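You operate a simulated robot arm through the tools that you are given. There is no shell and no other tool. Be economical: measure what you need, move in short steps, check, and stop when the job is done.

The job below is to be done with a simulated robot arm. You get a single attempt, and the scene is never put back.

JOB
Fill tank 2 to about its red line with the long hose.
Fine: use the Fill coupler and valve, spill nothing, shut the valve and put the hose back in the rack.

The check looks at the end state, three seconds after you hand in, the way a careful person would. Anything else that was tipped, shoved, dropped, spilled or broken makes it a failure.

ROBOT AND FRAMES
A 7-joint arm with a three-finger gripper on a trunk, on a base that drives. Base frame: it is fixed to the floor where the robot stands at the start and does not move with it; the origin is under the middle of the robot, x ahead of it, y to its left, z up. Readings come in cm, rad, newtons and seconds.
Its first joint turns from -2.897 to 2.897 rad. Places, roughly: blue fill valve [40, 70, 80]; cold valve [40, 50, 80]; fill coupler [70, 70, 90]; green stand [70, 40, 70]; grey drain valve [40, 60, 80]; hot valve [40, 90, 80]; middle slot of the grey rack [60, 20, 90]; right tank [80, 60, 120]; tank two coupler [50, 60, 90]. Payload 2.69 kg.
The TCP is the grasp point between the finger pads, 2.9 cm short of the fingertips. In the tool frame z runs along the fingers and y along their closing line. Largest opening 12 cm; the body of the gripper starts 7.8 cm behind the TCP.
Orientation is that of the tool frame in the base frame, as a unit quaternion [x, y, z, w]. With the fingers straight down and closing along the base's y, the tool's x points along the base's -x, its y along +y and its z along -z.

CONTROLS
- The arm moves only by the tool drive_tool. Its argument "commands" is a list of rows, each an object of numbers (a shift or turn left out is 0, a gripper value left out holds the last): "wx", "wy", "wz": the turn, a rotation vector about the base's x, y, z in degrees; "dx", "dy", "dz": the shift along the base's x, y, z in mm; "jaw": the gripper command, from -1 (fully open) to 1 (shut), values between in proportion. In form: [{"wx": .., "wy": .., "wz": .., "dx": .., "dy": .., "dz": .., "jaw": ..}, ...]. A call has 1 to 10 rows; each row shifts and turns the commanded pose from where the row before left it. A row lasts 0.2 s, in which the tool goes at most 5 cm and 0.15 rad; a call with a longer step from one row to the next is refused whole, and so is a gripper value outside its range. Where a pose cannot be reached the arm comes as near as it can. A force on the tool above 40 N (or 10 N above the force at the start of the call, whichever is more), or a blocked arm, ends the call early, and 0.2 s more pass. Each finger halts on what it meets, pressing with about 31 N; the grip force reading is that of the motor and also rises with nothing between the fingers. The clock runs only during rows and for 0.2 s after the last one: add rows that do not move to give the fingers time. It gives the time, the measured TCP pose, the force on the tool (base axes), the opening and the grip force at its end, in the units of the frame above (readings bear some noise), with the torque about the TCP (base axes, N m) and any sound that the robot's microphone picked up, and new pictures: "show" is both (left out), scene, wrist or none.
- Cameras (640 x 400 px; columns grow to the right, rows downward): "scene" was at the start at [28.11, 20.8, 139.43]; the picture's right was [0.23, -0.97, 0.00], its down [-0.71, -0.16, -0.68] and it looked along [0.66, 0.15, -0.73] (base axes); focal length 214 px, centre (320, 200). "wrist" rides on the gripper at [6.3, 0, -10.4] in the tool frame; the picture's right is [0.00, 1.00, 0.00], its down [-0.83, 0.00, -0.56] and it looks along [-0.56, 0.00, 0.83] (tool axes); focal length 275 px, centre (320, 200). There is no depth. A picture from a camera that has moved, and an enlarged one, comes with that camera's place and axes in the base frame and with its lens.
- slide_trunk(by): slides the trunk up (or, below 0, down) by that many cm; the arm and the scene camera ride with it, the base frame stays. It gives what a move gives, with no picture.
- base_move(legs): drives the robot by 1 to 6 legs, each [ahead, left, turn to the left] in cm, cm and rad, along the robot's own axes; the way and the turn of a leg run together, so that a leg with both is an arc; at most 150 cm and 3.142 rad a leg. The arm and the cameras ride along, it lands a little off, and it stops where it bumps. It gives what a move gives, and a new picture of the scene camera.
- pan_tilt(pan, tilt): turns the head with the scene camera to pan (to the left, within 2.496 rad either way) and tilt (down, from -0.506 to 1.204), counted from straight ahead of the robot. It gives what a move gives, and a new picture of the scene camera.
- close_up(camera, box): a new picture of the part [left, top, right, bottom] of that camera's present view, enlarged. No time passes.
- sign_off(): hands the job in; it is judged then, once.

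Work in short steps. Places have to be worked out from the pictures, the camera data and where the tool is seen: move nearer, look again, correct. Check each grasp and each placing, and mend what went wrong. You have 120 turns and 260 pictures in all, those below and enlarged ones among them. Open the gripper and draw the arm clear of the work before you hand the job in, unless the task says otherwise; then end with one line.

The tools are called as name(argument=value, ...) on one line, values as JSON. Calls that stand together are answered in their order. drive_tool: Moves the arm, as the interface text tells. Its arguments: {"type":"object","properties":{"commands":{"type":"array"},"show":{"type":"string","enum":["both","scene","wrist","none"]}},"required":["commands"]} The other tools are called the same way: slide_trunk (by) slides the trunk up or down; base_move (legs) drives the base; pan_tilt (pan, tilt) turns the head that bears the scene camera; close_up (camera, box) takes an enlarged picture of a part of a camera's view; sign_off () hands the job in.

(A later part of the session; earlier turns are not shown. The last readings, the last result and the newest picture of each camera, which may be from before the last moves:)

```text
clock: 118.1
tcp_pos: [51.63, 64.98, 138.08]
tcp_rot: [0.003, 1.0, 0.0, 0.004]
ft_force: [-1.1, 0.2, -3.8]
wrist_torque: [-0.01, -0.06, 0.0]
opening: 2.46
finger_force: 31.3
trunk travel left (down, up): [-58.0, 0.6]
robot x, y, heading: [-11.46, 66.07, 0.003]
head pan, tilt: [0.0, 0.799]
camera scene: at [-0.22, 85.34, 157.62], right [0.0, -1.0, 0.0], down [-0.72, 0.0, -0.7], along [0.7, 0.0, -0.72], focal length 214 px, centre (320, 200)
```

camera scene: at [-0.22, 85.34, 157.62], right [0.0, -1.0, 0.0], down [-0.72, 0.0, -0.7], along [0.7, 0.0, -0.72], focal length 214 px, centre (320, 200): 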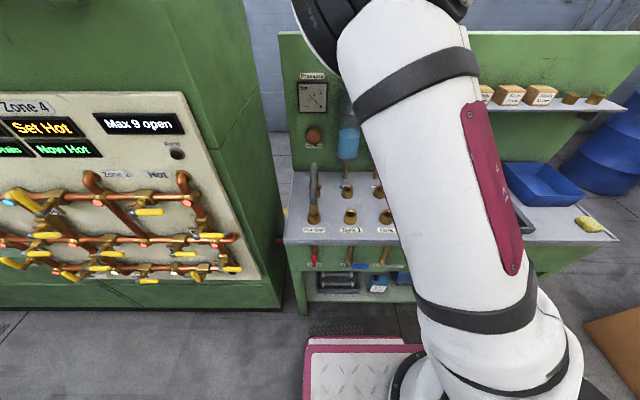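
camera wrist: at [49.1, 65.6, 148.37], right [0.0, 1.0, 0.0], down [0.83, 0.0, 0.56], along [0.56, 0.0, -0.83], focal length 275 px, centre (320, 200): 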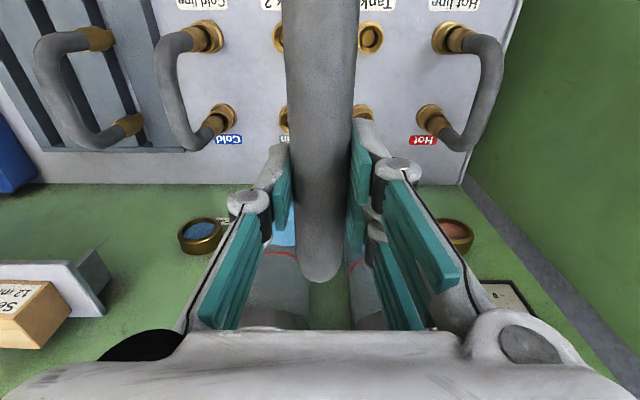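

The elbow still hides the hose. I'll turn the base left ~0.5 rad so the couplers sit to the robot's right, first moving the arm right so the hose stays away from the cabinet.

drive_tool(commands=[{"dy": -20}, {"dy": -30}, {"dy": -36}, {"dy": -36}, {"dy": -36}, {"dy": -36}, {"dy": -36}, {"dy": -20}, {}], show="none")

base_move(legs=[[-7, 0, 0], [0, 0, 0.25], [0, 0, 0.25]])

pan_tilt(pan=-0.5, tilt=0.75)

```text
clock: 120.1
tcp_pos: [51.65, 45.57, 138.01]
tcp_rot: [0.001, 1.0, 0.0, 0.005]
ft_force: [0.3, 0.6, -3.1]
wrist_torque: [-0.02, -0.02, 0.02]
opening: 2.48
finger_force: 31.3
out of reach, approached as far as the arm can: row 7, 8
trunk travel left (down, up): [-58.0, 0.6]
robot x, y, heading: [-11.31, 66.43, 0.003]
head pan, tilt: [0.0, 0.799]
```

```text
clock: 122.8
tcp_pos: [46.84, 78.16, 138.06]
tcp_rot: [-0.245, 0.969, 0.001, 0.004]
ft_force: [0.3, -0.1, -3.0]
wrist_torque: [0.04, -0.06, -0.02]
opening: 2.46
finger_force: 30.8
trunk travel left (down, up): [-58.0, 0.6]
robot x, y, heading: [-18.32, 66.39, 0.504]
head pan, tilt: [0.0, 0.799]
camera scene: at [-17.63, 88.35, 157.62], right [0.48, -0.88, 0.0], down [-0.63, -0.34, -0.7], along [0.61, 0.33, -0.72], focal length 214 px, centre (320, 200)
```

scene: 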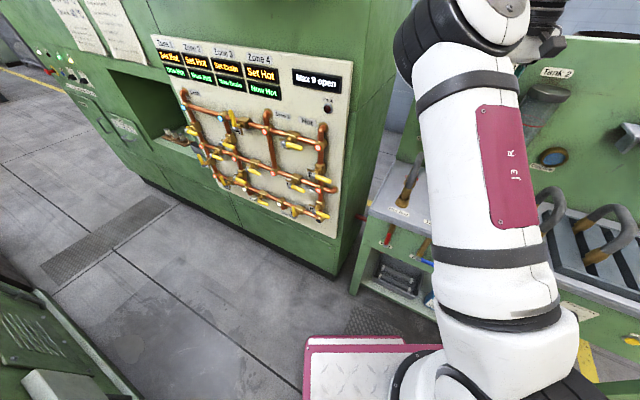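

```text
clock: 123.8
tcp_pos: [46.85, 78.13, 138.15]
tcp_rot: [-0.244, 0.97, 0.001, 0.005]
ft_force: [0.3, -0.8, -3.1]
wrist_torque: [0.0, -0.03, 0.01]
opening: 2.45
finger_force: 31.1
trunk travel left (down, up): [-58.0, 0.6]
robot x, y, heading: [-18.2, 66.5, 0.503]
head pan, tilt: [-0.499, 0.75]
camera scene: at [-16.42, 84.49, 158.02], right [0.0, -1.0, 0.0], down [-0.68, 0.0, -0.73], along [0.73, 0.0, -0.68], focal length 214 px, centre (320, 200)
```

scene: 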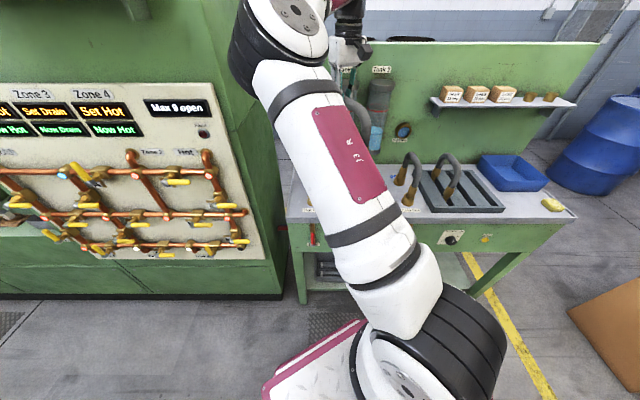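

I zoom in on the hand and hose, which are partly visible right of the elbow.

close_up(camera="scene", box=[300, 20, 440, 230])

```text
1.90 times, centred on (370, 125) of scene
camera zoom: at [-16.42, 84.49, 158.02], right [0.0, -1.0, 0.0], down [-0.68, 0.0, -0.73], along [0.73, 0.0, -0.68], focal length 408 px, centre (225, 343)
```

zoom: 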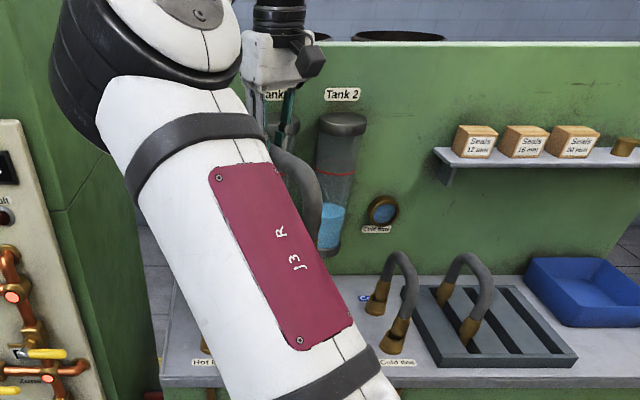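

The posture keeps the elbow in front of the camera at short reach. I turn back and step the base further away so the arm stretches out and the elbow flattens.

base_move(legs=[[0, 0, -0.25], [0, 0, -0.25], [-12, -4, 0]])

drive_tool(commands=[{"dx": 20, "dy": 15}, {"dx": 28, "dy": 22}, {"dx": 28, "dy": 22}, {"dx": 28, "dy": 22}, {"dx": 28, "dy": 22}, {"dx": 28, "dy": 22}, {"dx": 28, "dy": 22}, {"dx": 28, "dy": 22}, {"dx": 20, "dy": 15}, {}], show="scene")

```text
clock: 126.8
tcp_pos: [32.43, 41.05, 138.15]
tcp_rot: [0.006, 1.0, 0.0, 0.004]
ft_force: [-0.1, -0.5, -2.4]
wrist_torque: [-0.01, -0.06, 0.02]
opening: 2.47
finger_force: 31.2
trunk travel left (down, up): [-58.0, 0.6]
robot x, y, heading: [-30.05, 62.12, -0.008]
head pan, tilt: [-0.499, 0.75]
camera scene: at [-19.77, 77.3, 158.01], right [-0.48, -0.87, 0.0], down [-0.6, 0.33, -0.73], along [0.64, -0.35, -0.68], focal length 214 px, centre (320, 200)
```

scene: 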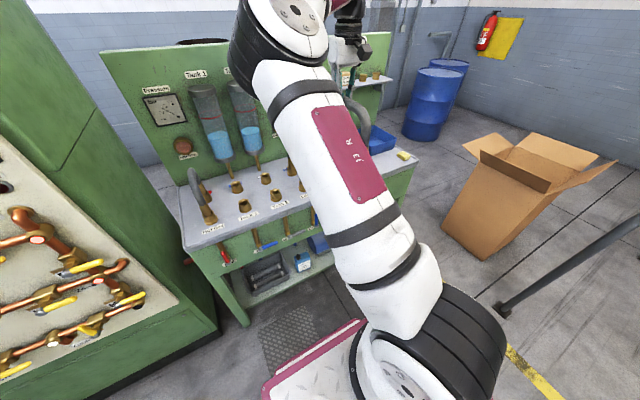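

```text
clock: 129.0
tcp_pos: [47.28, 63.56, 135.07]
tcp_rot: [0.007, 1.0, 0.0, 0.006]
ft_force: [0.3, -0.2, -3.3]
wrist_torque: [0.02, -0.02, 0.02]
opening: 2.44
finger_force: 30.9
out of reach, approached as far as the arm can: row 2, 3, 4, 5, 6, 7, 8, 9
trunk travel left (down, up): [-58.0, 0.6]
robot x, y, heading: [-30.46, 62.14, -0.009]
head pan, tilt: [-0.499, 0.75]
camera scene: at [-19.78, 77.31, 158.02], right [-0.48, -0.87, 0.0], down [-0.6, 0.33, -0.73], along [0.64, -0.35, -0.68], focal length 214 px, centre (320, 200)
```

scene: 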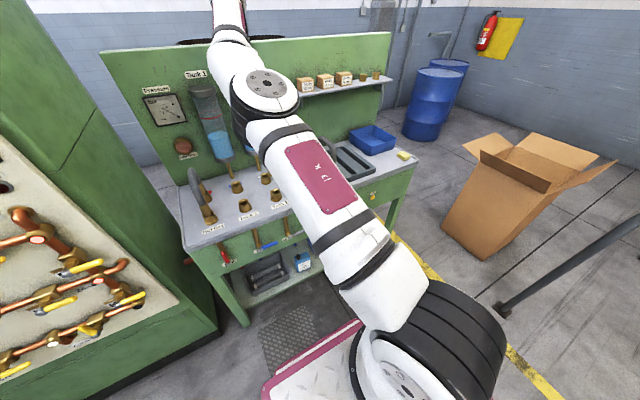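

The arm is stretched now. I point the camera at the hose.

pan_tilt(pan=-0.1, tilt=0.55)

```text
clock: 129.8
tcp_pos: [47.26, 63.51, 135.08]
tcp_rot: [0.007, 1.0, 0.0, 0.006]
ft_force: [-0.5, 1.2, -2.5]
wrist_torque: [0.01, -0.05, 0.04]
opening: 2.45
finger_force: 30.8
trunk travel left (down, up): [-58.0, 0.6]
robot x, y, heading: [-29.92, 62.21, -0.008]
head pan, tilt: [-0.099, 0.55]
camera scene: at [-18.1, 80.37, 159.75], right [-0.11, -0.99, 0.0], down [-0.52, 0.06, -0.85], along [0.85, -0.09, -0.52], focal length 214 px, centre (320, 200)
```

scene: 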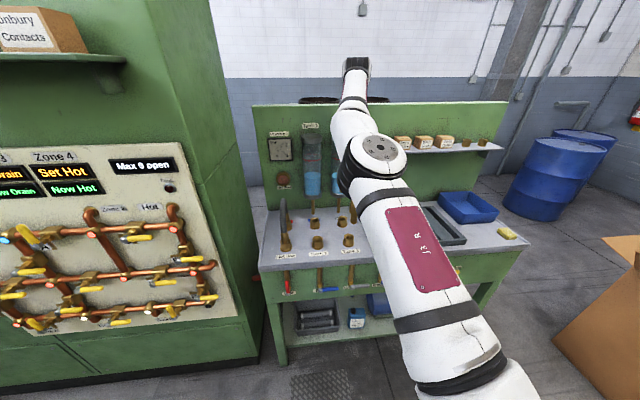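

The hand stays hidden from this side, so I'll rely on the wrist camera and force feedback instead. From several wrist views I place Tank 2 at ≈(53.6, 59.7), Fill at ≈(66.8, 73.6), and their midpoint at (60.2, 66.65) with direction ≈46°. I return the base to where the reach was good.

drive_tool(commands=[{"dx": -20}, {"dx": -25}, {"dx": -25}, {"dx": -25}, {"dx": -25}, {}], show="none")

base_move(legs=[[0, -22, 0], [20, 0, 0]])

```text
clock: 131.2
tcp_pos: [35.07, 63.47, 135.12]
tcp_rot: [0.007, 1.0, 0.0, 0.005]
ft_force: [0.0, -0.6, -3.3]
wrist_torque: [0.01, -0.05, 0.0]
opening: 2.47
finger_force: 31.3
trunk travel left (down, up): [-58.0, 0.6]
robot x, y, heading: [-30.08, 62.09, -0.006]
head pan, tilt: [-0.099, 0.55]
```

```text
clock: 134.1
tcp_pos: [54.88, 41.16, 135.17]
tcp_rot: [0.007, 1.0, -0.001, 0.004]
ft_force: [-0.2, 0.1, -3.1]
wrist_torque: [0.05, -0.02, 0.0]
opening: 2.46
finger_force: 30.9
trunk travel left (down, up): [-58.0, 0.6]
robot x, y, heading: [-10.85, 40.11, -0.007]
head pan, tilt: [-0.099, 0.55]
camera scene: at [1.72, 58.04, 159.76], right [-0.11, -0.99, 0.0], down [-0.52, 0.06, -0.85], along [0.85, -0.09, -0.52], focal length 214 px, centre (320, 200)
```

scene: 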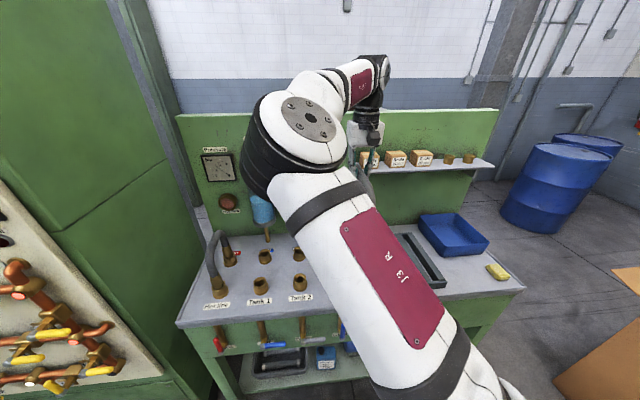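

I raise 3 cm and move over the couplers, turning the hose to 46°.

drive_tool(commands=[{"dz": 15}, {"dz": 15}, {"dx": 5, "dy": 25, "wz": 4}, {"dx": 6, "dy": 33, "wz": 6}, {"dx": 7, "dy": 33, "wz": 6}, {"dx": 7, "dy": 33, "wz": 6}, {"dx": 7, "dy": 33, "wz": 6}, {"dx": 7, "dy": 33, "wz": 6}, {"dx": 7, "dy": 33, "wz": 6}, {"dx": 7, "dy": 32, "wz": 6}], show="both")

```text
clock: 136.3
tcp_pos: [60.35, 66.48, 138.15]
tcp_rot: [-0.385, 0.923, 0.002, 0.003]
ft_force: [-0.9, 0.4, -3.8]
wrist_torque: [0.08, -0.04, -0.03]
opening: 2.44
finger_force: 31.1
trunk travel left (down, up): [-58.0, 0.6]
robot x, y, heading: [-10.75, 40.12, -0.01]
head pan, tilt: [-0.099, 0.55]
camera scene: at [1.74, 58.04, 159.75], right [-0.11, -0.99, 0.0], down [-0.52, 0.06, -0.85], along [0.85, -0.09, -0.52], focal length 214 px, centre (320, 200)
camera wrist: at [55.66, 62.1, 148.46], right [-0.71, 0.7, 0.0], down [0.58, 0.59, 0.56], along [0.39, 0.4, -0.83], focal length 275 px, centre (320, 200)
```

scene: 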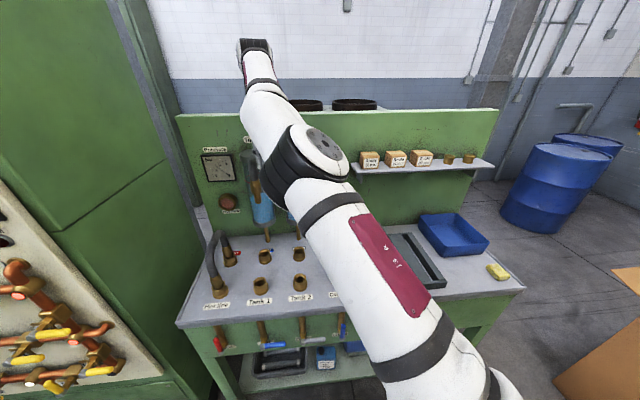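
wrist: 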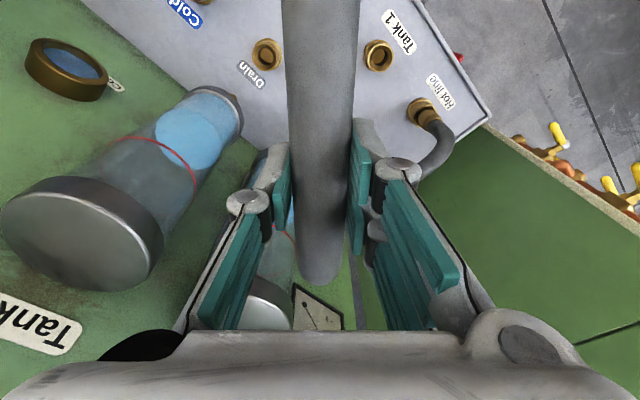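

Wrist geometry of Drain and Tank 1 puts the centre of the square at about (59.6, 66.6), matching my estimate. I zoom on the far leg visible in the scene view.

close_up(camera="scene", box=[190, 130, 330, 310])

```text
2.22 times, centred on (260, 220) of scene
camera zoom: at [1.74, 58.04, 159.75], right [-0.11, -0.99, 0.0], down [-0.52, 0.06, -0.85], along [0.85, -0.09, -0.52], focal length 477 px, centre (453, 156)
```

zoom: 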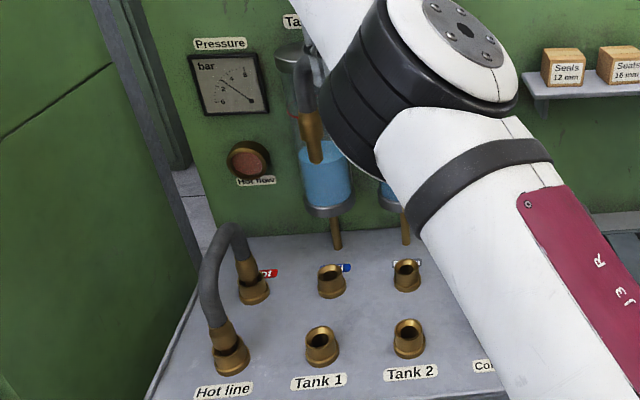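

The far tip is visible and measures as expected (near x 67, y 73). I lower to just above the couplers with a small correction.

drive_tool(commands=[{"dx": -5, "dy": 1, "wz": 1, "dz": -20}, {"dz": -35}, {"dz": -35}, {"dz": -35}, {"dz": -35}, {"dz": -25}, {}], show="both")

close_up(camera="scene", box=[210, 150, 350, 310])

```text
clock: 137.9
tcp_pos: [59.66, 66.83, 119.63]
tcp_rot: [-0.392, 0.92, 0.002, 0.005]
ft_force: [0.5, 0.6, -2.9]
wrist_torque: [0.02, -0.05, 0.0]
opening: 2.46
finger_force: 31.2
trunk travel left (down, up): [-58.0, 0.6]
robot x, y, heading: [-10.2, 39.82, -0.008]
head pan, tilt: [-0.099, 0.55]
camera scene: at [1.74, 58.05, 159.75], right [-0.11, -0.99, 0.0], down [-0.52, 0.06, -0.85], along [0.85, -0.09, -0.52], focal length 214 px, centre (320, 200)
camera wrist: at [55.12, 62.45, 130.04], right [-0.72, 0.69, 0.0], down [0.57, 0.6, 0.56], along [0.39, 0.41, -0.83], focal length 275 px, centre (320, 200)
```

scene: 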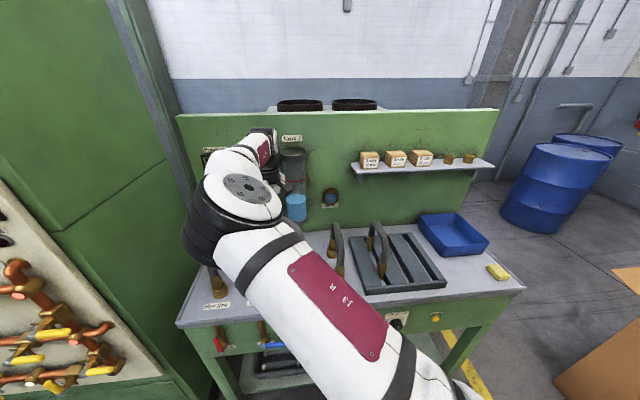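
wrist: 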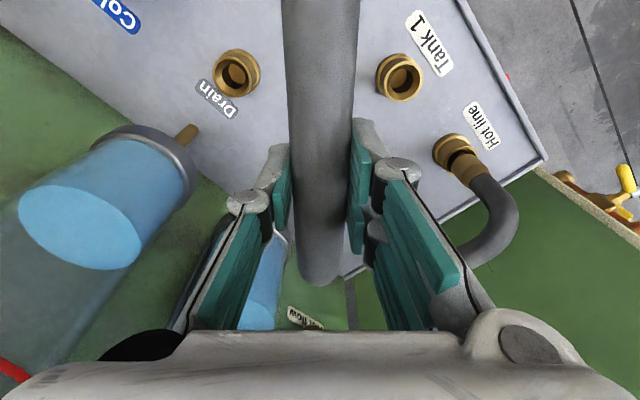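

```text
2.50 times, centred on (280, 230) of scene
camera zoom: at [1.74, 58.05, 159.75], right [-0.11, -0.99, 0.0], down [-0.52, 0.06, -0.85], along [0.85, -0.09, -0.52], focal length 536 px, centre (420, 125)
```

zoom: 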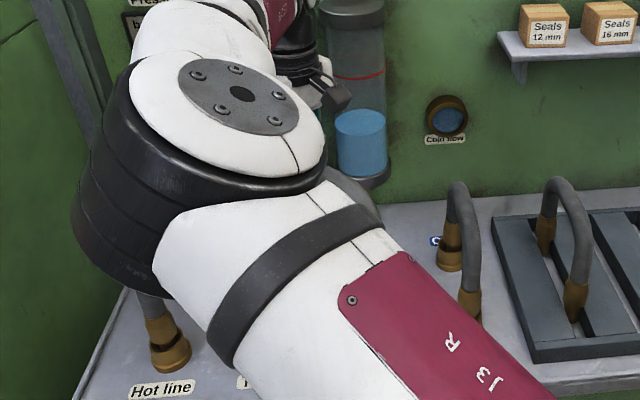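

Wrist view again gives the square's centre at about (59.6, 66.7), and the tool is at (59.66, 66.83) with hose direction 46.2°. I lower in small steps and feel for contact.

drive_tool(commands=[{"dy": -1, "dz": -10}, {"dz": -10}, {"dz": -10}, {"dz": -10}, {}], show="none")

```text
clock: 139.1
tcp_pos: [59.8, 66.69, 115.73]
tcp_rot: [-0.392, 0.92, 0.002, 0.003]
ft_force: [0.1, 0.0, -2.4]
wrist_torque: [0.01, -0.03, 0.0]
opening: 2.5
finger_force: 31.2
trunk travel left (down, up): [-58.0, 0.6]
robot x, y, heading: [-10.39, 39.79, -0.005]
head pan, tilt: [-0.099, 0.55]
```

drive_tool(commands=[{"dz": -5}, {"dz": -5}, {"dz": -5}, {}], show="none")

```text
clock: 140.1
tcp_pos: [59.81, 66.68, 114.32]
tcp_rot: [-0.392, 0.92, 0.002, 0.004]
ft_force: [0.8, 1.2, 3.3]
wrist_torque: [-0.36, 0.37, -0.01]
opening: 2.45
finger_force: 30.7
trunk travel left (down, up): [-58.0, 0.6]
robot x, y, heading: [-10.61, 40.15, -0.009]
head pan, tilt: [-0.099, 0.55]
```

The near (Tank 2) tip touches its rim, and the sideways force points along +x,+y. I back up slightly, shift 4 mm that way and try again.

drive_tool(commands=[{"dz": 4}, {"dx": 3, "dy": 3}, {"dz": -5}, {"dz": -4}, {}], show="none")

```text
clock: 141.3
tcp_pos: [60.0, 67.21, 114.04]
tcp_rot: [-0.393, 0.92, 0.003, 0.008]
ft_force: [11.1, 11.4, 28.0]
wrist_torque: [-0.56, 0.42, 0.14]
opening: 2.44
finger_force: 30.5
trunk travel left (down, up): [-58.0, 0.6]
robot x, y, heading: [-10.73, 39.88, -0.011]
head pan, tilt: [-0.099, 0.55]
```

Now both tips press on their funnels, still pushing along +x,+y. I unload and shift 4 mm more in that direction.

drive_tool(commands=[{"dz": 6}, {"dx": 3, "dy": 3}, {"dz": -4}, {"dz": -3}, {}], show="none")

```text
clock: 142.5
tcp_pos: [60.28, 67.26, 113.51]
tcp_rot: [-0.392, 0.92, 0.002, 0.004]
ft_force: [3.5, 2.2, 11.2]
wrist_torque: [-0.71, 0.62, 0.01]
opening: 2.44
finger_force: 30.7
trunk travel left (down, up): [-58.0, 0.6]
robot x, y, heading: [-10.25, 40.0, -0.007]
head pan, tilt: [-0.099, 0.55]
```

It went half a centimetre deeper with less side force. I continue: 2 mm more, and down.

drive_tool(commands=[{"dz": 3}, {"dx": 2, "dy": 2}, {"dz": -4}, {"dz": -4}, {}], show="none")

```text
clock: 143.7
tcp_pos: [60.56, 67.41, 113.06]
tcp_rot: [-0.392, 0.92, 0.003, 0.005]
ft_force: [1.8, 3.5, 5.5]
wrist_torque: [-0.24, 0.23, 0.03]
opening: 2.44
finger_force: 31.1
trunk travel left (down, up): [-58.0, 0.6]
robot x, y, heading: [-10.16, 40.28, -0.01]
head pan, tilt: [-0.099, 0.55]
```

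drive_tool(commands=[{"dx": 1, "dy": 1, "dz": -3}, {"dz": -3}, {"dz": -3}, {}], show="wrist")

```text
clock: 144.7
tcp_pos: [60.67, 67.6, 112.12]
tcp_rot: [-0.392, 0.92, 0.001, 0.004]
ft_force: [3.2, 3.6, 1.1]
wrist_torque: [0.41, -0.48, -0.25]
opening: 2.47
finger_force: 30.9
trunk travel left (down, up): [-58.0, 0.6]
robot x, y, heading: [-10.76, 39.57, -0.01]
head pan, tilt: [-0.099, 0.55]
camera wrist: at [56.05, 63.17, 122.49], right [-0.72, 0.69, 0.0], down [0.57, 0.6, 0.56], along [0.39, 0.41, -0.83], focal length 275 px, centre (320, 200)
```

wrist: 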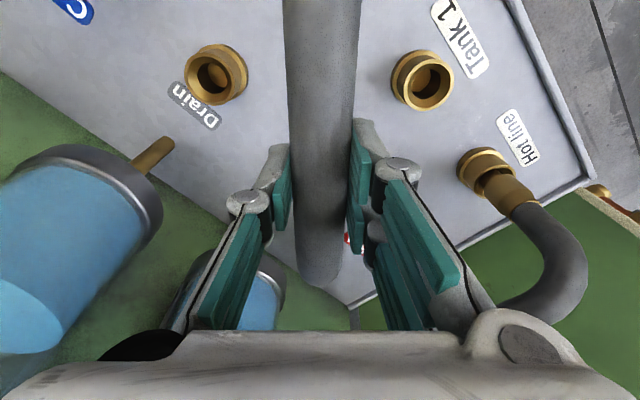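

It keeps going in with low force. I continue down.

drive_tool(commands=[{"dx": 1, "dy": 1, "dz": -3}, {"dz": -4}, {"dz": -4}, {}], show="none")

```text
clock: 145.7
tcp_pos: [60.88, 67.73, 111.07]
tcp_rot: [-0.393, 0.92, 0.003, 0.004]
ft_force: [-1.3, 0.3, -3.5]
wrist_torque: [0.17, 0.17, -0.22]
opening: 2.46
finger_force: 30.8
trunk travel left (down, up): [-58.0, 0.6]
robot x, y, heading: [-9.82, 39.89, -0.009]
head pan, tilt: [-0.099, 0.55]
```

Only the hose weight remains, so both ends are in their bores. I continue down to bottom.

drive_tool(commands=[{"dz": -4}, {"dz": -4}, {"dz": -4}, {"dz": -4}, {}], show="none")

```text
clock: 146.6
tcp_pos: [61.03, 67.77, 110.4]
tcp_rot: [-0.393, 0.92, 0.002, 0.01]
ft_force: [-4.9, -2.2, 6.9]
wrist_torque: [0.07, 0.49, -0.03]
opening: 2.47
finger_force: 31.0
trunk travel left (down, up): [-58.0, 0.6]
robot x, y, heading: [-10.21, 39.98, -0.006]
head pan, tilt: [-0.099, 0.55]
stopped in row 4: the force on the tool passed its limit at 44 N (the readings are from after the stop); the commanded pose is now the measured one
```

It bottomed firmly, 4 cm below the mouth. I ease off, release, raise the hand and look.

drive_tool(commands=[{"dz": 2}, {"jaw": 0.4}, {"jaw": 0}, {}, {"dz": 30}, {"dz": 40}, {"dz": 40}, {"dz": 40}, {}], show="both")

```text
clock: 148.6
tcp_pos: [60.97, 67.9, 125.61]
tcp_rot: [-0.393, 0.919, 0.001, 0.01]
ft_force: [0.2, 0.9, 0.5]
wrist_torque: [-0.01, 0.01, -0.01]
opening: 5.98
finger_force: 0.1
trunk travel left (down, up): [-58.0, 0.6]
robot x, y, heading: [-10.47, 40.01, -0.008]
head pan, tilt: [-0.099, 0.55]
camera scene: at [1.73, 58.06, 159.76], right [-0.11, -0.99, 0.0], down [-0.52, 0.06, -0.85], along [0.85, -0.09, -0.52], focal length 214 px, centre (320, 200)
camera wrist: at [56.25, 63.4, 135.83], right [-0.73, 0.69, 0.0], down [0.56, 0.6, 0.57], along [0.4, 0.41, -0.82], focal length 275 px, centre (320, 200)
```

scene: 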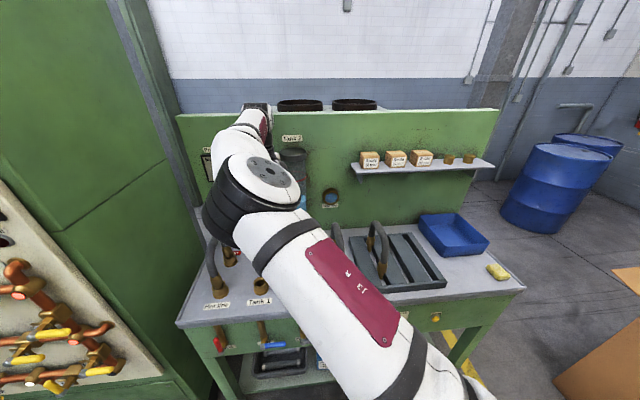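
wrist: 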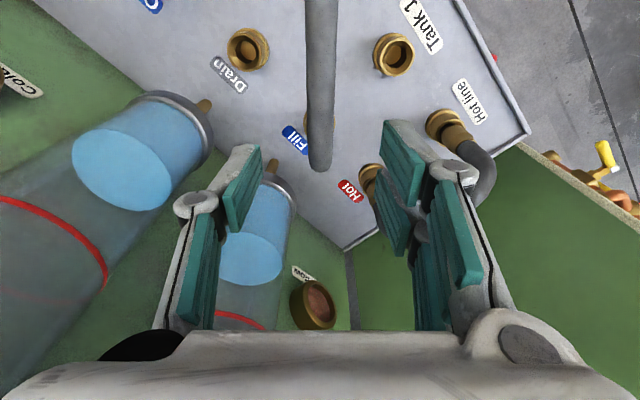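

The hose stands upright. I raise and swing the arm aside to inspect the connection and the valves.

drive_tool(commands=[{"dz": 40}, {"dz": 40, "dy": -20, "wz": -6}, {"dy": -40, "wz": -6}, {"dy": -40, "wz": -6}, {"dy": -40, "wz": -6}, {"dy": -40, "wz": -6}, {"dy": -40, "wz": -6}, {"dy": -40, "wz": -6}, {"dy": -40, "wz": -4}, {"dy": -40}], show="none")

pan_tilt(pan=0.15, tilt=0.75)

close_up(camera="scene", box=[200, 120, 400, 330])

```text
clock: 150.8
tcp_pos: [61.03, 34.06, 133.75]
tcp_rot: [-0.004, 1.0, -0.002, 0.01]
ft_force: [-0.9, 1.2, 0.6]
wrist_torque: [-0.05, -0.01, -0.01]
opening: 5.99
finger_force: 0.1
trunk travel left (down, up): [-58.0, 0.6]
robot x, y, heading: [-10.87, 40.2, -0.005]
head pan, tilt: [-0.099, 0.55]
```

```text
clock: 151.6
tcp_pos: [61.04, 33.93, 133.59]
tcp_rot: [-0.002, 1.0, -0.003, 0.01]
ft_force: [-0.2, -0.7, 0.4]
wrist_torque: [0.02, 0.0, -0.01]
opening: 6.01
finger_force: 0.0
trunk travel left (down, up): [-58.0, 0.6]
robot x, y, heading: [-10.3, 39.83, -0.007]
head pan, tilt: [0.15, 0.75]
camera scene: at [1.01, 60.18, 158.02], right [0.14, -0.99, 0.0], down [-0.67, -0.1, -0.73], along [0.72, 0.1, -0.68], focal length 214 px, centre (320, 200)
```

scene: 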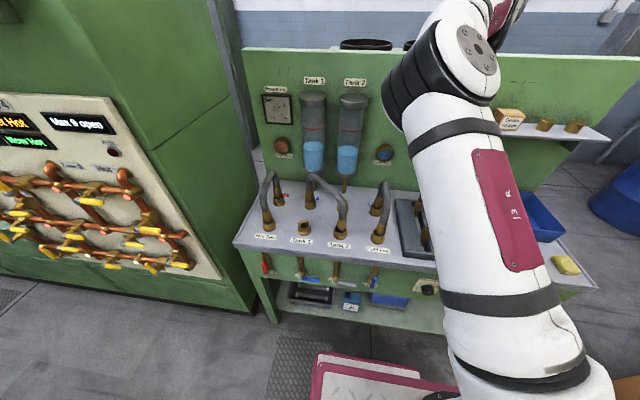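

```text
1.90 times, centred on (300, 225) of scene
camera zoom: at [1.01, 60.18, 158.02], right [0.14, -0.99, 0.0], down [-0.67, -0.1, -0.73], along [0.72, 0.1, -0.68], focal length 408 px, centre (358, 152)
```

zoom: 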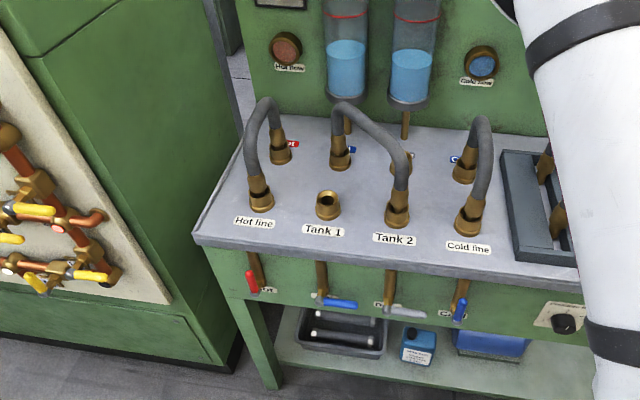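

The long hose connects Fill to Tank 2. I zoom on the fittings and the valves.

close_up(camera="scene", box=[290, 165, 400, 250])

close_up(camera="scene", box=[250, 235, 400, 320])

close_up(camera="scene", box=[255, 70, 395, 200])

```text
4.71 times, centred on (345, 208) of scene
camera zoom: at [1.01, 60.18, 158.02], right [0.14, -0.99, 0.0], down [-0.67, -0.1, -0.73], along [0.72, 0.1, -0.68], focal length 1009 px, centre (202, 165)
```

zoom: 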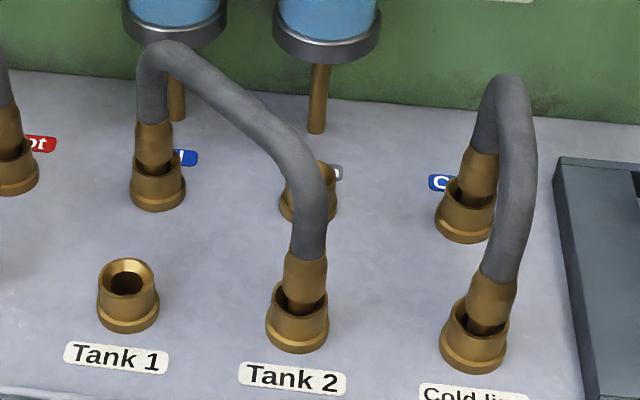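

```text
4.27 times, centred on (325, 278) of scene
camera zoom: at [1.01, 60.18, 158.02], right [0.14, -0.99, 0.0], down [-0.67, -0.1, -0.73], along [0.72, 0.1, -0.68], focal length 915 px, centre (299, -131)
```

zoom: 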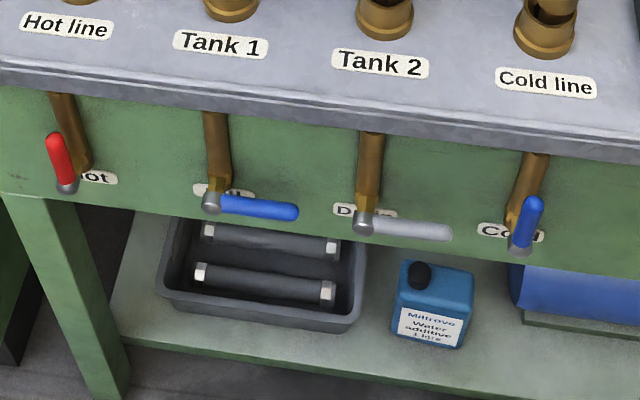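

```text
3.08 times, centred on (325, 135) of scene
camera zoom: at [1.01, 60.18, 158.02], right [0.14, -0.99, 0.0], down [-0.67, -0.1, -0.73], along [0.72, 0.1, -0.68], focal length 660 px, centre (305, 400)
```

zoom: 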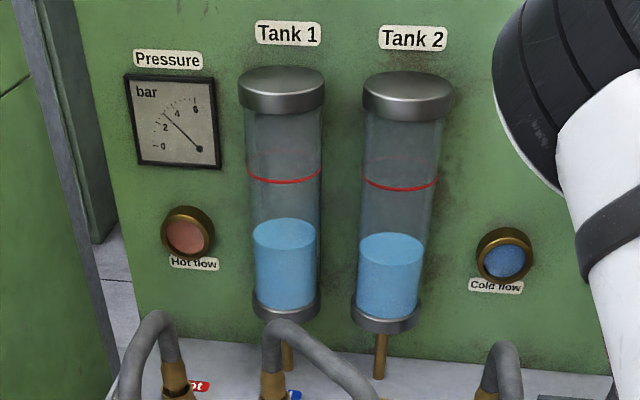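

All four fittings look seated alike. The Fill lever (blue, horizontal, pivot ≈(39, 73, 80), pointing −y) is shut, and the vertical Hot/Cold levers are open. So I must push the Fill lever up to vertical. I back the base off to work with a forward-pointing tool.

base_move(legs=[[-34, 0, 0], [0, 20, 0]])

drive_tool(commands=[{"wy": -7.5, "dx": 10, "dz": 8, "jaw": 1}, {"wy": -7.5, "dx": 12, "dz": 8}, {"wy": -7.5, "dx": 12, "dz": 8}, {"wy": -7.5, "dx": 12, "dz": 5}, {"wy": -7.5, "dx": 12, "dz": 5}, {"wy": -7.5, "dx": 12}, {"wy": -7.5, "dx": 12}, {"wy": -7.5, "dx": 12}, {"wy": -7.5, "dx": 10}, {"wy": -7.5, "dx": 8}], show="none")

```text
clock: 155.0
tcp_pos: [26.83, 54.62, 133.45]
tcp_rot: [-0.005, 1.0, -0.003, 0.01]
ft_force: [-0.3, 0.3, 1.3]
wrist_torque: [0.03, 0.03, 0.02]
opening: 6.0
finger_force: 0.0
trunk travel left (down, up): [-58.0, 0.6]
robot x, y, heading: [-44.46, 60.45, -0.001]
head pan, tilt: [0.15, 0.75]
camera scene: at [-33.21, 80.61, 158.02], right [0.15, -0.99, 0.0], down [-0.67, -0.1, -0.73], along [0.72, 0.11, -0.68], focal length 214 px, centre (320, 200)
```

scene: 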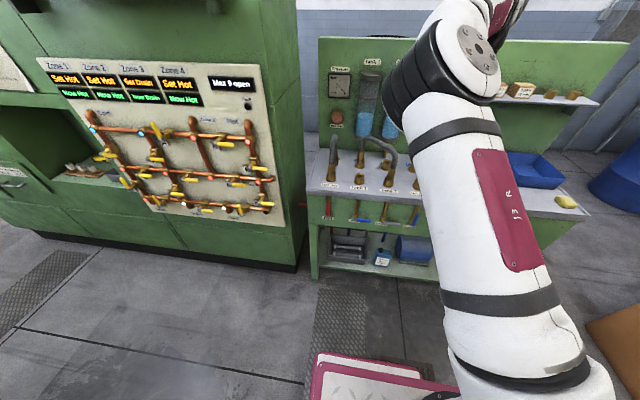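

```text
clock: 157.2
tcp_pos: [38.03, 54.4, 137.12]
tcp_rot: [-0.003, 0.787, -0.006, 0.617]
ft_force: [0.1, 0.0, 0.0]
wrist_torque: [0.01, 0.02, 0.03]
opening: 0.0
finger_force: 28.7
trunk travel left (down, up): [-58.0, 0.6]
robot x, y, heading: [-44.57, 60.18, -0.001]
head pan, tilt: [0.15, 0.75]
```

Tool is within 14° of horizontal. I finish the turn, pull back a little, and lower the trunk.

drive_tool(commands=[{"wy": -7, "dx": -15}, {"wy": -6.8, "dx": -20}, {"dx": -20}, {"dx": -15}, {}], show="scene")

slide_trunk(by=-35)

pan_tilt(pan=0.1, tilt=0.3)

```text
clock: 158.4
tcp_pos: [32.06, 57.95, 139.2]
tcp_rot: [-0.003, 0.707, -0.006, 0.707]
ft_force: [0.0, -0.6, 0.9]
wrist_torque: [0.0, 0.04, -0.02]
opening: 0.0
finger_force: 28.9
out of reach, approached as far as the arm can: row 2, 3
trunk travel left (down, up): [-58.0, 0.6]
robot x, y, heading: [-44.32, 59.97, 0.005]
head pan, tilt: [0.15, 0.75]
camera scene: at [-33.22, 80.62, 158.02], right [0.15, -0.99, 0.0], down [-0.67, -0.1, -0.73], along [0.72, 0.11, -0.68], focal length 214 px, centre (320, 200)
```

scene: 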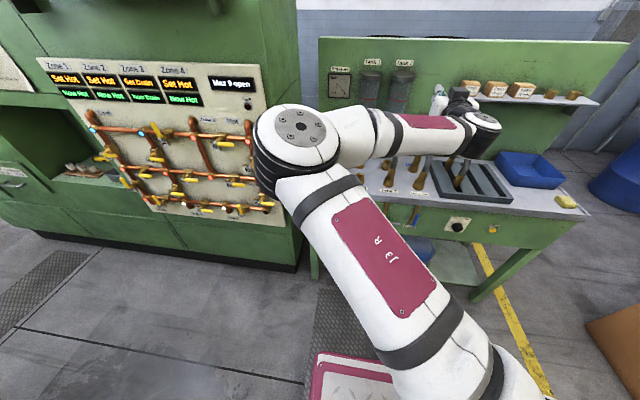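

```text
clock: 161.8
tcp_pos: [41.53, 57.8, 104.36]
tcp_rot: [-0.002, 0.707, -0.006, 0.707]
ft_force: [-0.5, -0.4, 0.6]
wrist_torque: [0.0, 0.04, -0.04]
opening: 0.01
finger_force: 28.3
trunk travel left (down, up): [-23.0, 35.6]
robot x, y, heading: [-44.42, 60.43, -0.002]
head pan, tilt: [0.15, 0.75]
```

```text
clock: 162.7
tcp_pos: [41.72, 57.68, 104.37]
tcp_rot: [-0.003, 0.708, -0.005, 0.707]
ft_force: [0.7, 0.5, -0.6]
wrist_torque: [0.0, -0.01, -0.04]
opening: 0.03
finger_force: 29.0
trunk travel left (down, up): [-23.0, 35.6]
robot x, y, heading: [-44.52, 60.15, -0.004]
head pan, tilt: [0.099, 0.3]
camera scene: at [-7.43, 80.27, 127.11], right [0.1, -1.0, 0.0], down [-0.3, -0.03, -0.95], along [0.95, 0.09, -0.3], focal length 214 px, centre (320, 200)
```

scene: 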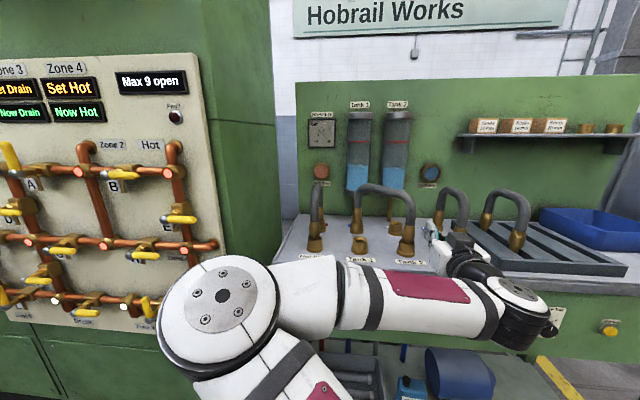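

The tanks are in clear view now. I pull the tool back in front of the bench and then lower it.

drive_tool(commands=[{"dx": -25}, {"dx": -30}, {"dx": -30}, {"dx": -30}, {}], show="wrist")

```text
clock: 163.9
tcp_pos: [38.26, 56.91, 108.42]
tcp_rot: [-0.002, 0.708, -0.005, 0.706]
ft_force: [1.1, 0.2, 0.9]
wrist_torque: [-0.02, -0.03, -0.01]
opening: 0.01
finger_force: 28.6
out of reach, approached as far as the arm can: row 1, 2, 3, 4
trunk travel left (down, up): [-23.0, 35.6]
robot x, y, heading: [-44.64, 60.5, 0.002]
head pan, tilt: [0.099, 0.3]
camera wrist: at [27.74, 57.06, 102.09], right [0.0, 1.0, -0.02], down [-0.55, 0.02, 0.83], along [0.83, 0.01, 0.55], focal length 275 px, centre (320, 200)
```

wrist: 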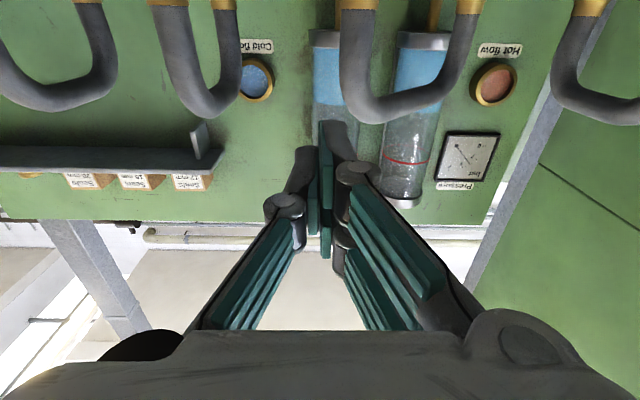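

Too close for this posture, so I back the base up 18 cm, then lower.

base_move(legs=[[-18, 0, 0]])

slide_trunk(by=-22)

drive_tool(commands=[{"dz": -20}, {"dz": -20}, {}], show="both")

```text
clock: 165.4
tcp_pos: [20.61, 56.85, 108.32]
tcp_rot: [-0.002, 0.708, -0.006, 0.706]
ft_force: [-0.3, 0.4, -0.3]
wrist_torque: [0.0, -0.01, 0.0]
opening: 0.0
finger_force: 28.8
trunk travel left (down, up): [-23.0, 35.6]
robot x, y, heading: [-62.04, 60.77, -0.002]
head pan, tilt: [0.099, 0.3]
camera scene: at [-25.25, 80.27, 127.12], right [0.1, -1.0, 0.0], down [-0.29, -0.03, -0.96], along [0.95, 0.09, -0.3], focal length 214 px, centre (320, 200)
```

scene: 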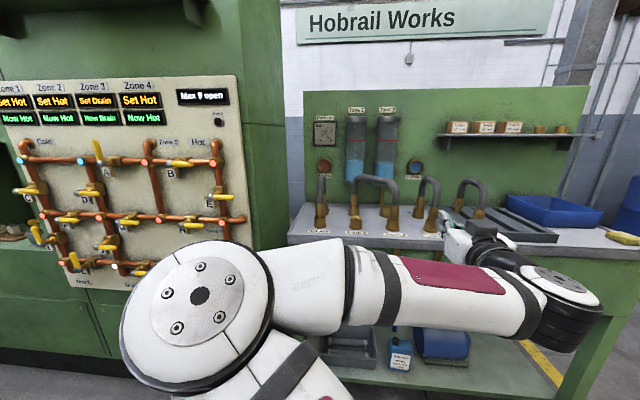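

```text
clock: 167.7
tcp_pos: [22.34, 56.89, 86.44]
tcp_rot: [-0.002, 0.708, -0.005, 0.706]
ft_force: [0.5, -0.1, 0.2]
wrist_torque: [0.01, 0.0, 0.02]
opening: 0.0
finger_force: 28.7
trunk travel left (down, up): [-1.0, 57.6]
robot x, y, heading: [-62.5, 60.51, -0.004]
head pan, tilt: [0.099, 0.3]
```

```text
clock: 168.5
tcp_pos: [24.02, 56.66, 83.35]
tcp_rot: [-0.002, 0.709, -0.007, 0.705]
ft_force: [0.6, -0.1, -0.5]
wrist_torque: [-0.01, 0.01, 0.0]
opening: 0.02
finger_force: 28.4
out of reach, approached as far as the arm can: row 1, 2
trunk travel left (down, up): [-1.0, 57.6]
robot x, y, heading: [-62.74, 60.6, -0.007]
head pan, tilt: [0.099, 0.3]
camera scene: at [-23.4, 80.26, 105.11], right [0.1, -1.0, 0.0], down [-0.29, -0.03, -0.96], along [0.95, 0.09, -0.3], focal length 214 px, centre (320, 200)
camera wrist: at [13.32, 56.78, 77.01], right [0.0, 1.0, -0.02], down [-0.55, 0.02, 0.83], along [0.83, 0.0, 0.55], focal length 275 px, centre (320, 200)
```

scene: 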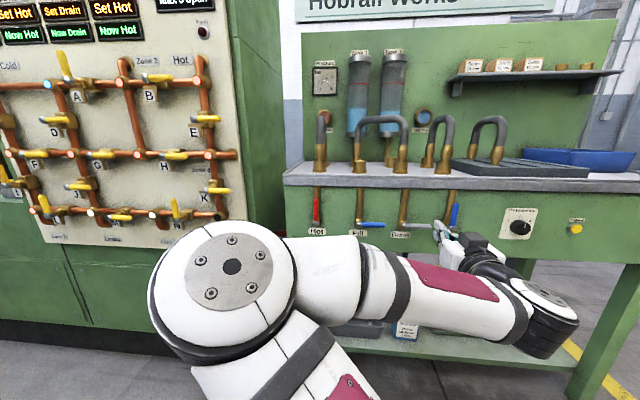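
wrist: 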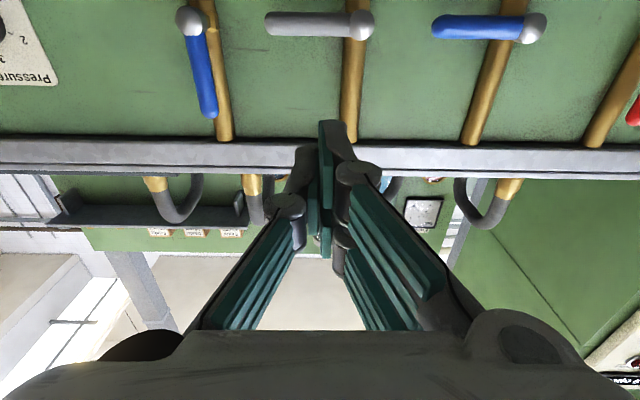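

The levers are clearly visible: Fill pivot ≈(38.6, 73.4, 77.3), tip at y≈65.8. I'll straddle the lever with open fingers rolled 45° so that I can push it open and shut without repositioning. I roll and pitch the tool now, clear in front of the bench.

drive_tool(commands=[{"wx": 7.5, "dy": 10, "jaw": -0.4}, {"wx": 7.5, "dy": 15}, {"wx": 7.5, "dy": 15}, {"wx": 7.5, "dy": 15}, {"wx": 7.5, "dy": 15}, {"wx": 7.5, "dy": 15}, {"wy": 6.2, "dy": 10}, {"wy": 6.2, "dy": 6}, {"wy": 6.2}, {"wy": 6.2}], show="both")

```text
clock: 170.8
tcp_pos: [24.1, 66.4, 83.07]
tcp_rot: [0.29, 0.783, 0.122, 0.536]
ft_force: [0.0, 0.4, -0.3]
wrist_torque: [-0.03, -0.01, 0.01]
opening: 8.39
finger_force: 0.1
trunk travel left (down, up): [-1.0, 57.6]
robot x, y, heading: [-62.46, 60.37, -0.003]
head pan, tilt: [0.099, 0.3]
stopped in row 10: the arm was blocked; the commanded pose is now the measured one
camera scene: at [-23.42, 80.42, 105.19], right [0.11, -0.99, 0.0], down [-0.29, -0.03, -0.96], along [0.95, 0.11, -0.29], focal length 214 px, centre (320, 200)
camera wrist: at [12.77, 71.54, 82.28], right [0.32, 0.8, 0.5], down [-0.29, -0.42, 0.86], along [0.9, -0.42, 0.1], focal length 275 px, centre (320, 200)
```

scene: 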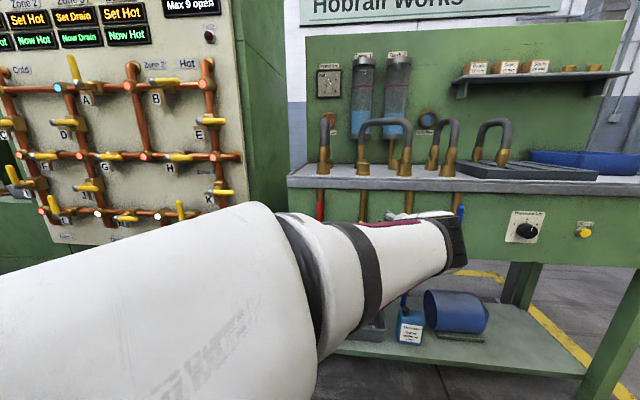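
wrist: 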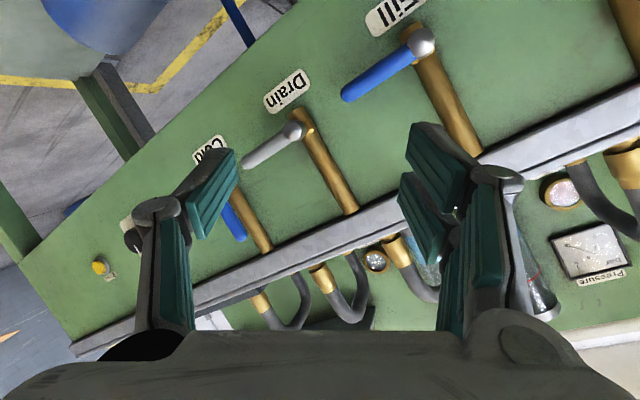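

Straddling at this roll would miss the lever tip. It's better to grip the lever with vertical closing and swing it around its pivot. I roll the tool further (about +50°) while moving forward, which also takes the elbow away from the head.

drive_tool(commands=[{"wx": 7, "dx": 8, "jaw": 0}, {"wx": 7, "dx": 8}, {"wx": 7, "dx": 8}, {"wx": 7, "dx": 8, "dz": -5}, {"wx": 7, "dx": 8, "dz": -5}, {"wx": 7, "dz": -5}, {"wx": 7, "dz": -5}, {}], show="both")

```text
clock: 172.0
tcp_pos: [27.75, 67.87, 81.06]
tcp_rot: [0.392, 0.744, 0.271, 0.469]
ft_force: [0.0, -0.5, 0.3]
wrist_torque: [0.02, 0.03, 0.06]
opening: 6.01
finger_force: 0.0
trunk travel left (down, up): [-1.0, 57.6]
robot x, y, heading: [-62.21, 60.66, -0.001]
head pan, tilt: [0.099, 0.3]
stopped in row 5: the arm was blocked; the commanded pose is now the measured one
camera scene: at [-24.52, 74.92, 106.01], right [-0.48, -0.88, 0.0], down [-0.18, 0.1, -0.98], along [0.86, -0.47, -0.2], focal length 214 px, centre (320, 200)
camera wrist: at [16.43, 73.0, 82.27], right [0.33, 0.55, 0.77], down [-0.29, -0.71, 0.64], along [0.9, -0.43, -0.07], focal length 275 px, centre (320, 200)
```

scene: 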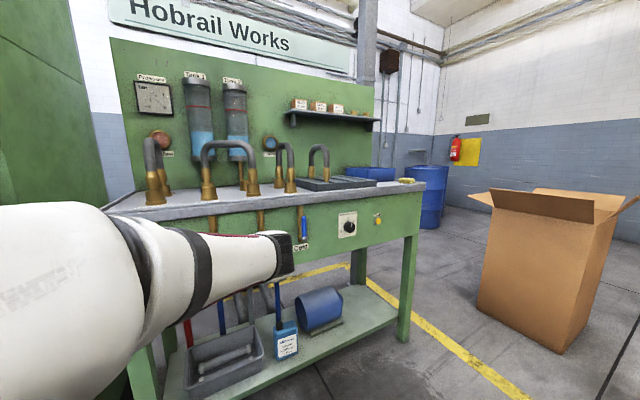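
wrist: 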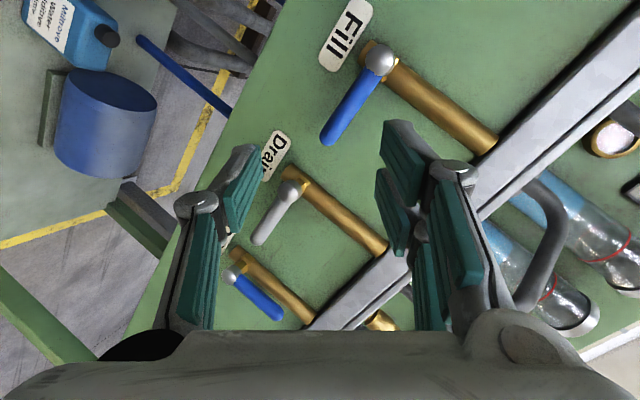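

The elbow pushes the head to the right. The view from there still shows the tanks well, so I let the head yield by panning it there, then continue the roll.

pan_tilt(pan=-0.65, tilt=0.15)

drive_tool(commands=[{"wx": 6, "dx": 6, "dz": -3}, {"wx": 6, "dx": 6, "dz": -5}, {"wx": 6, "dx": 5, "dz": -6}, {"wx": 6, "dz": -6}, {}], show="both")

```text
clock: 173.1
tcp_pos: [27.77, 68.06, 81.33]
tcp_rot: [0.392, 0.742, 0.276, 0.468]
ft_force: [-0.3, 0.0, -0.2]
wrist_torque: [-0.01, 0.0, -0.01]
opening: 6.0
finger_force: 0.0
trunk travel left (down, up): [-1.0, 57.6]
robot x, y, heading: [-62.14, 60.57, 0.001]
head pan, tilt: [-0.649, 0.15]
camera scene: at [-25.25, 73.88, 106.59], right [-0.59, -0.8, 0.0], down [-0.11, 0.08, -0.99], along [0.8, -0.59, -0.14], focal length 214 px, centre (320, 200)
```

scene: 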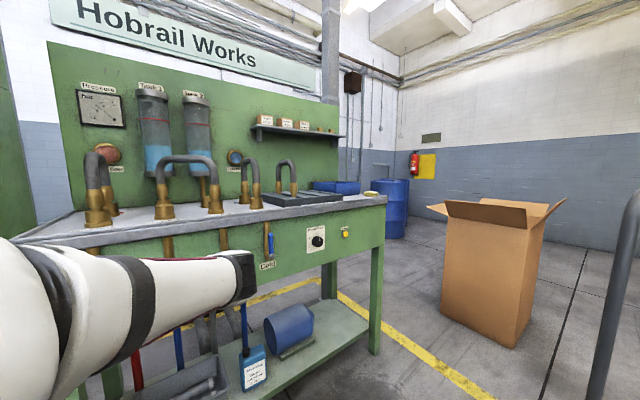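

```text
clock: 174.3
tcp_pos: [29.43, 68.12, 79.19]
tcp_rot: [0.481, 0.67, 0.423, 0.376]
ft_force: [0.1, 0.2, 0.3]
wrist_torque: [-0.05, 0.0, 0.01]
opening: 6.0
finger_force: 0.0
trunk travel left (down, up): [-1.0, 57.6]
robot x, y, heading: [-62.0, 60.44, -0.001]
head pan, tilt: [-0.649, 0.15]
camera scene: at [-26.19, 72.83, 106.76], right [-0.71, -0.71, 0.0], down [-0.09, 0.09, -0.99], along [0.7, -0.7, -0.12], focal length 214 px, centre (320, 200)
camera wrist: at [18.17, 72.09, 82.25], right [0.32, 0.18, 0.93], down [-0.29, -0.91, 0.28], along [0.9, -0.36, -0.24], focal length 275 px, centre (320, 200)
```

scene: 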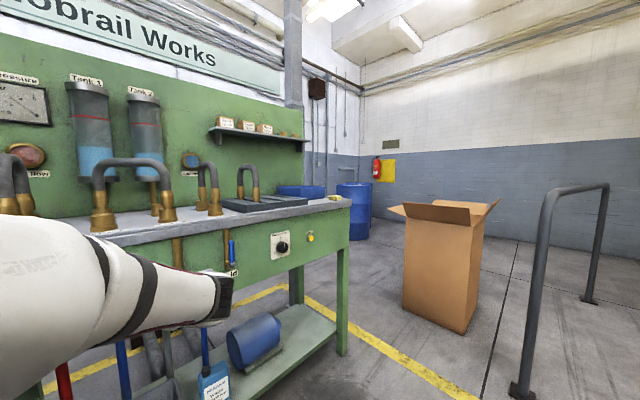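
wrist: 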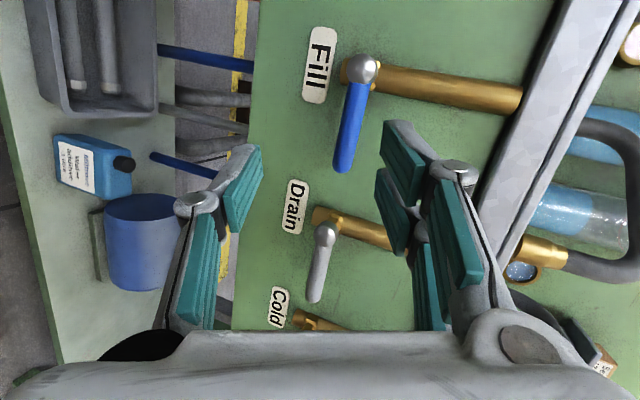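

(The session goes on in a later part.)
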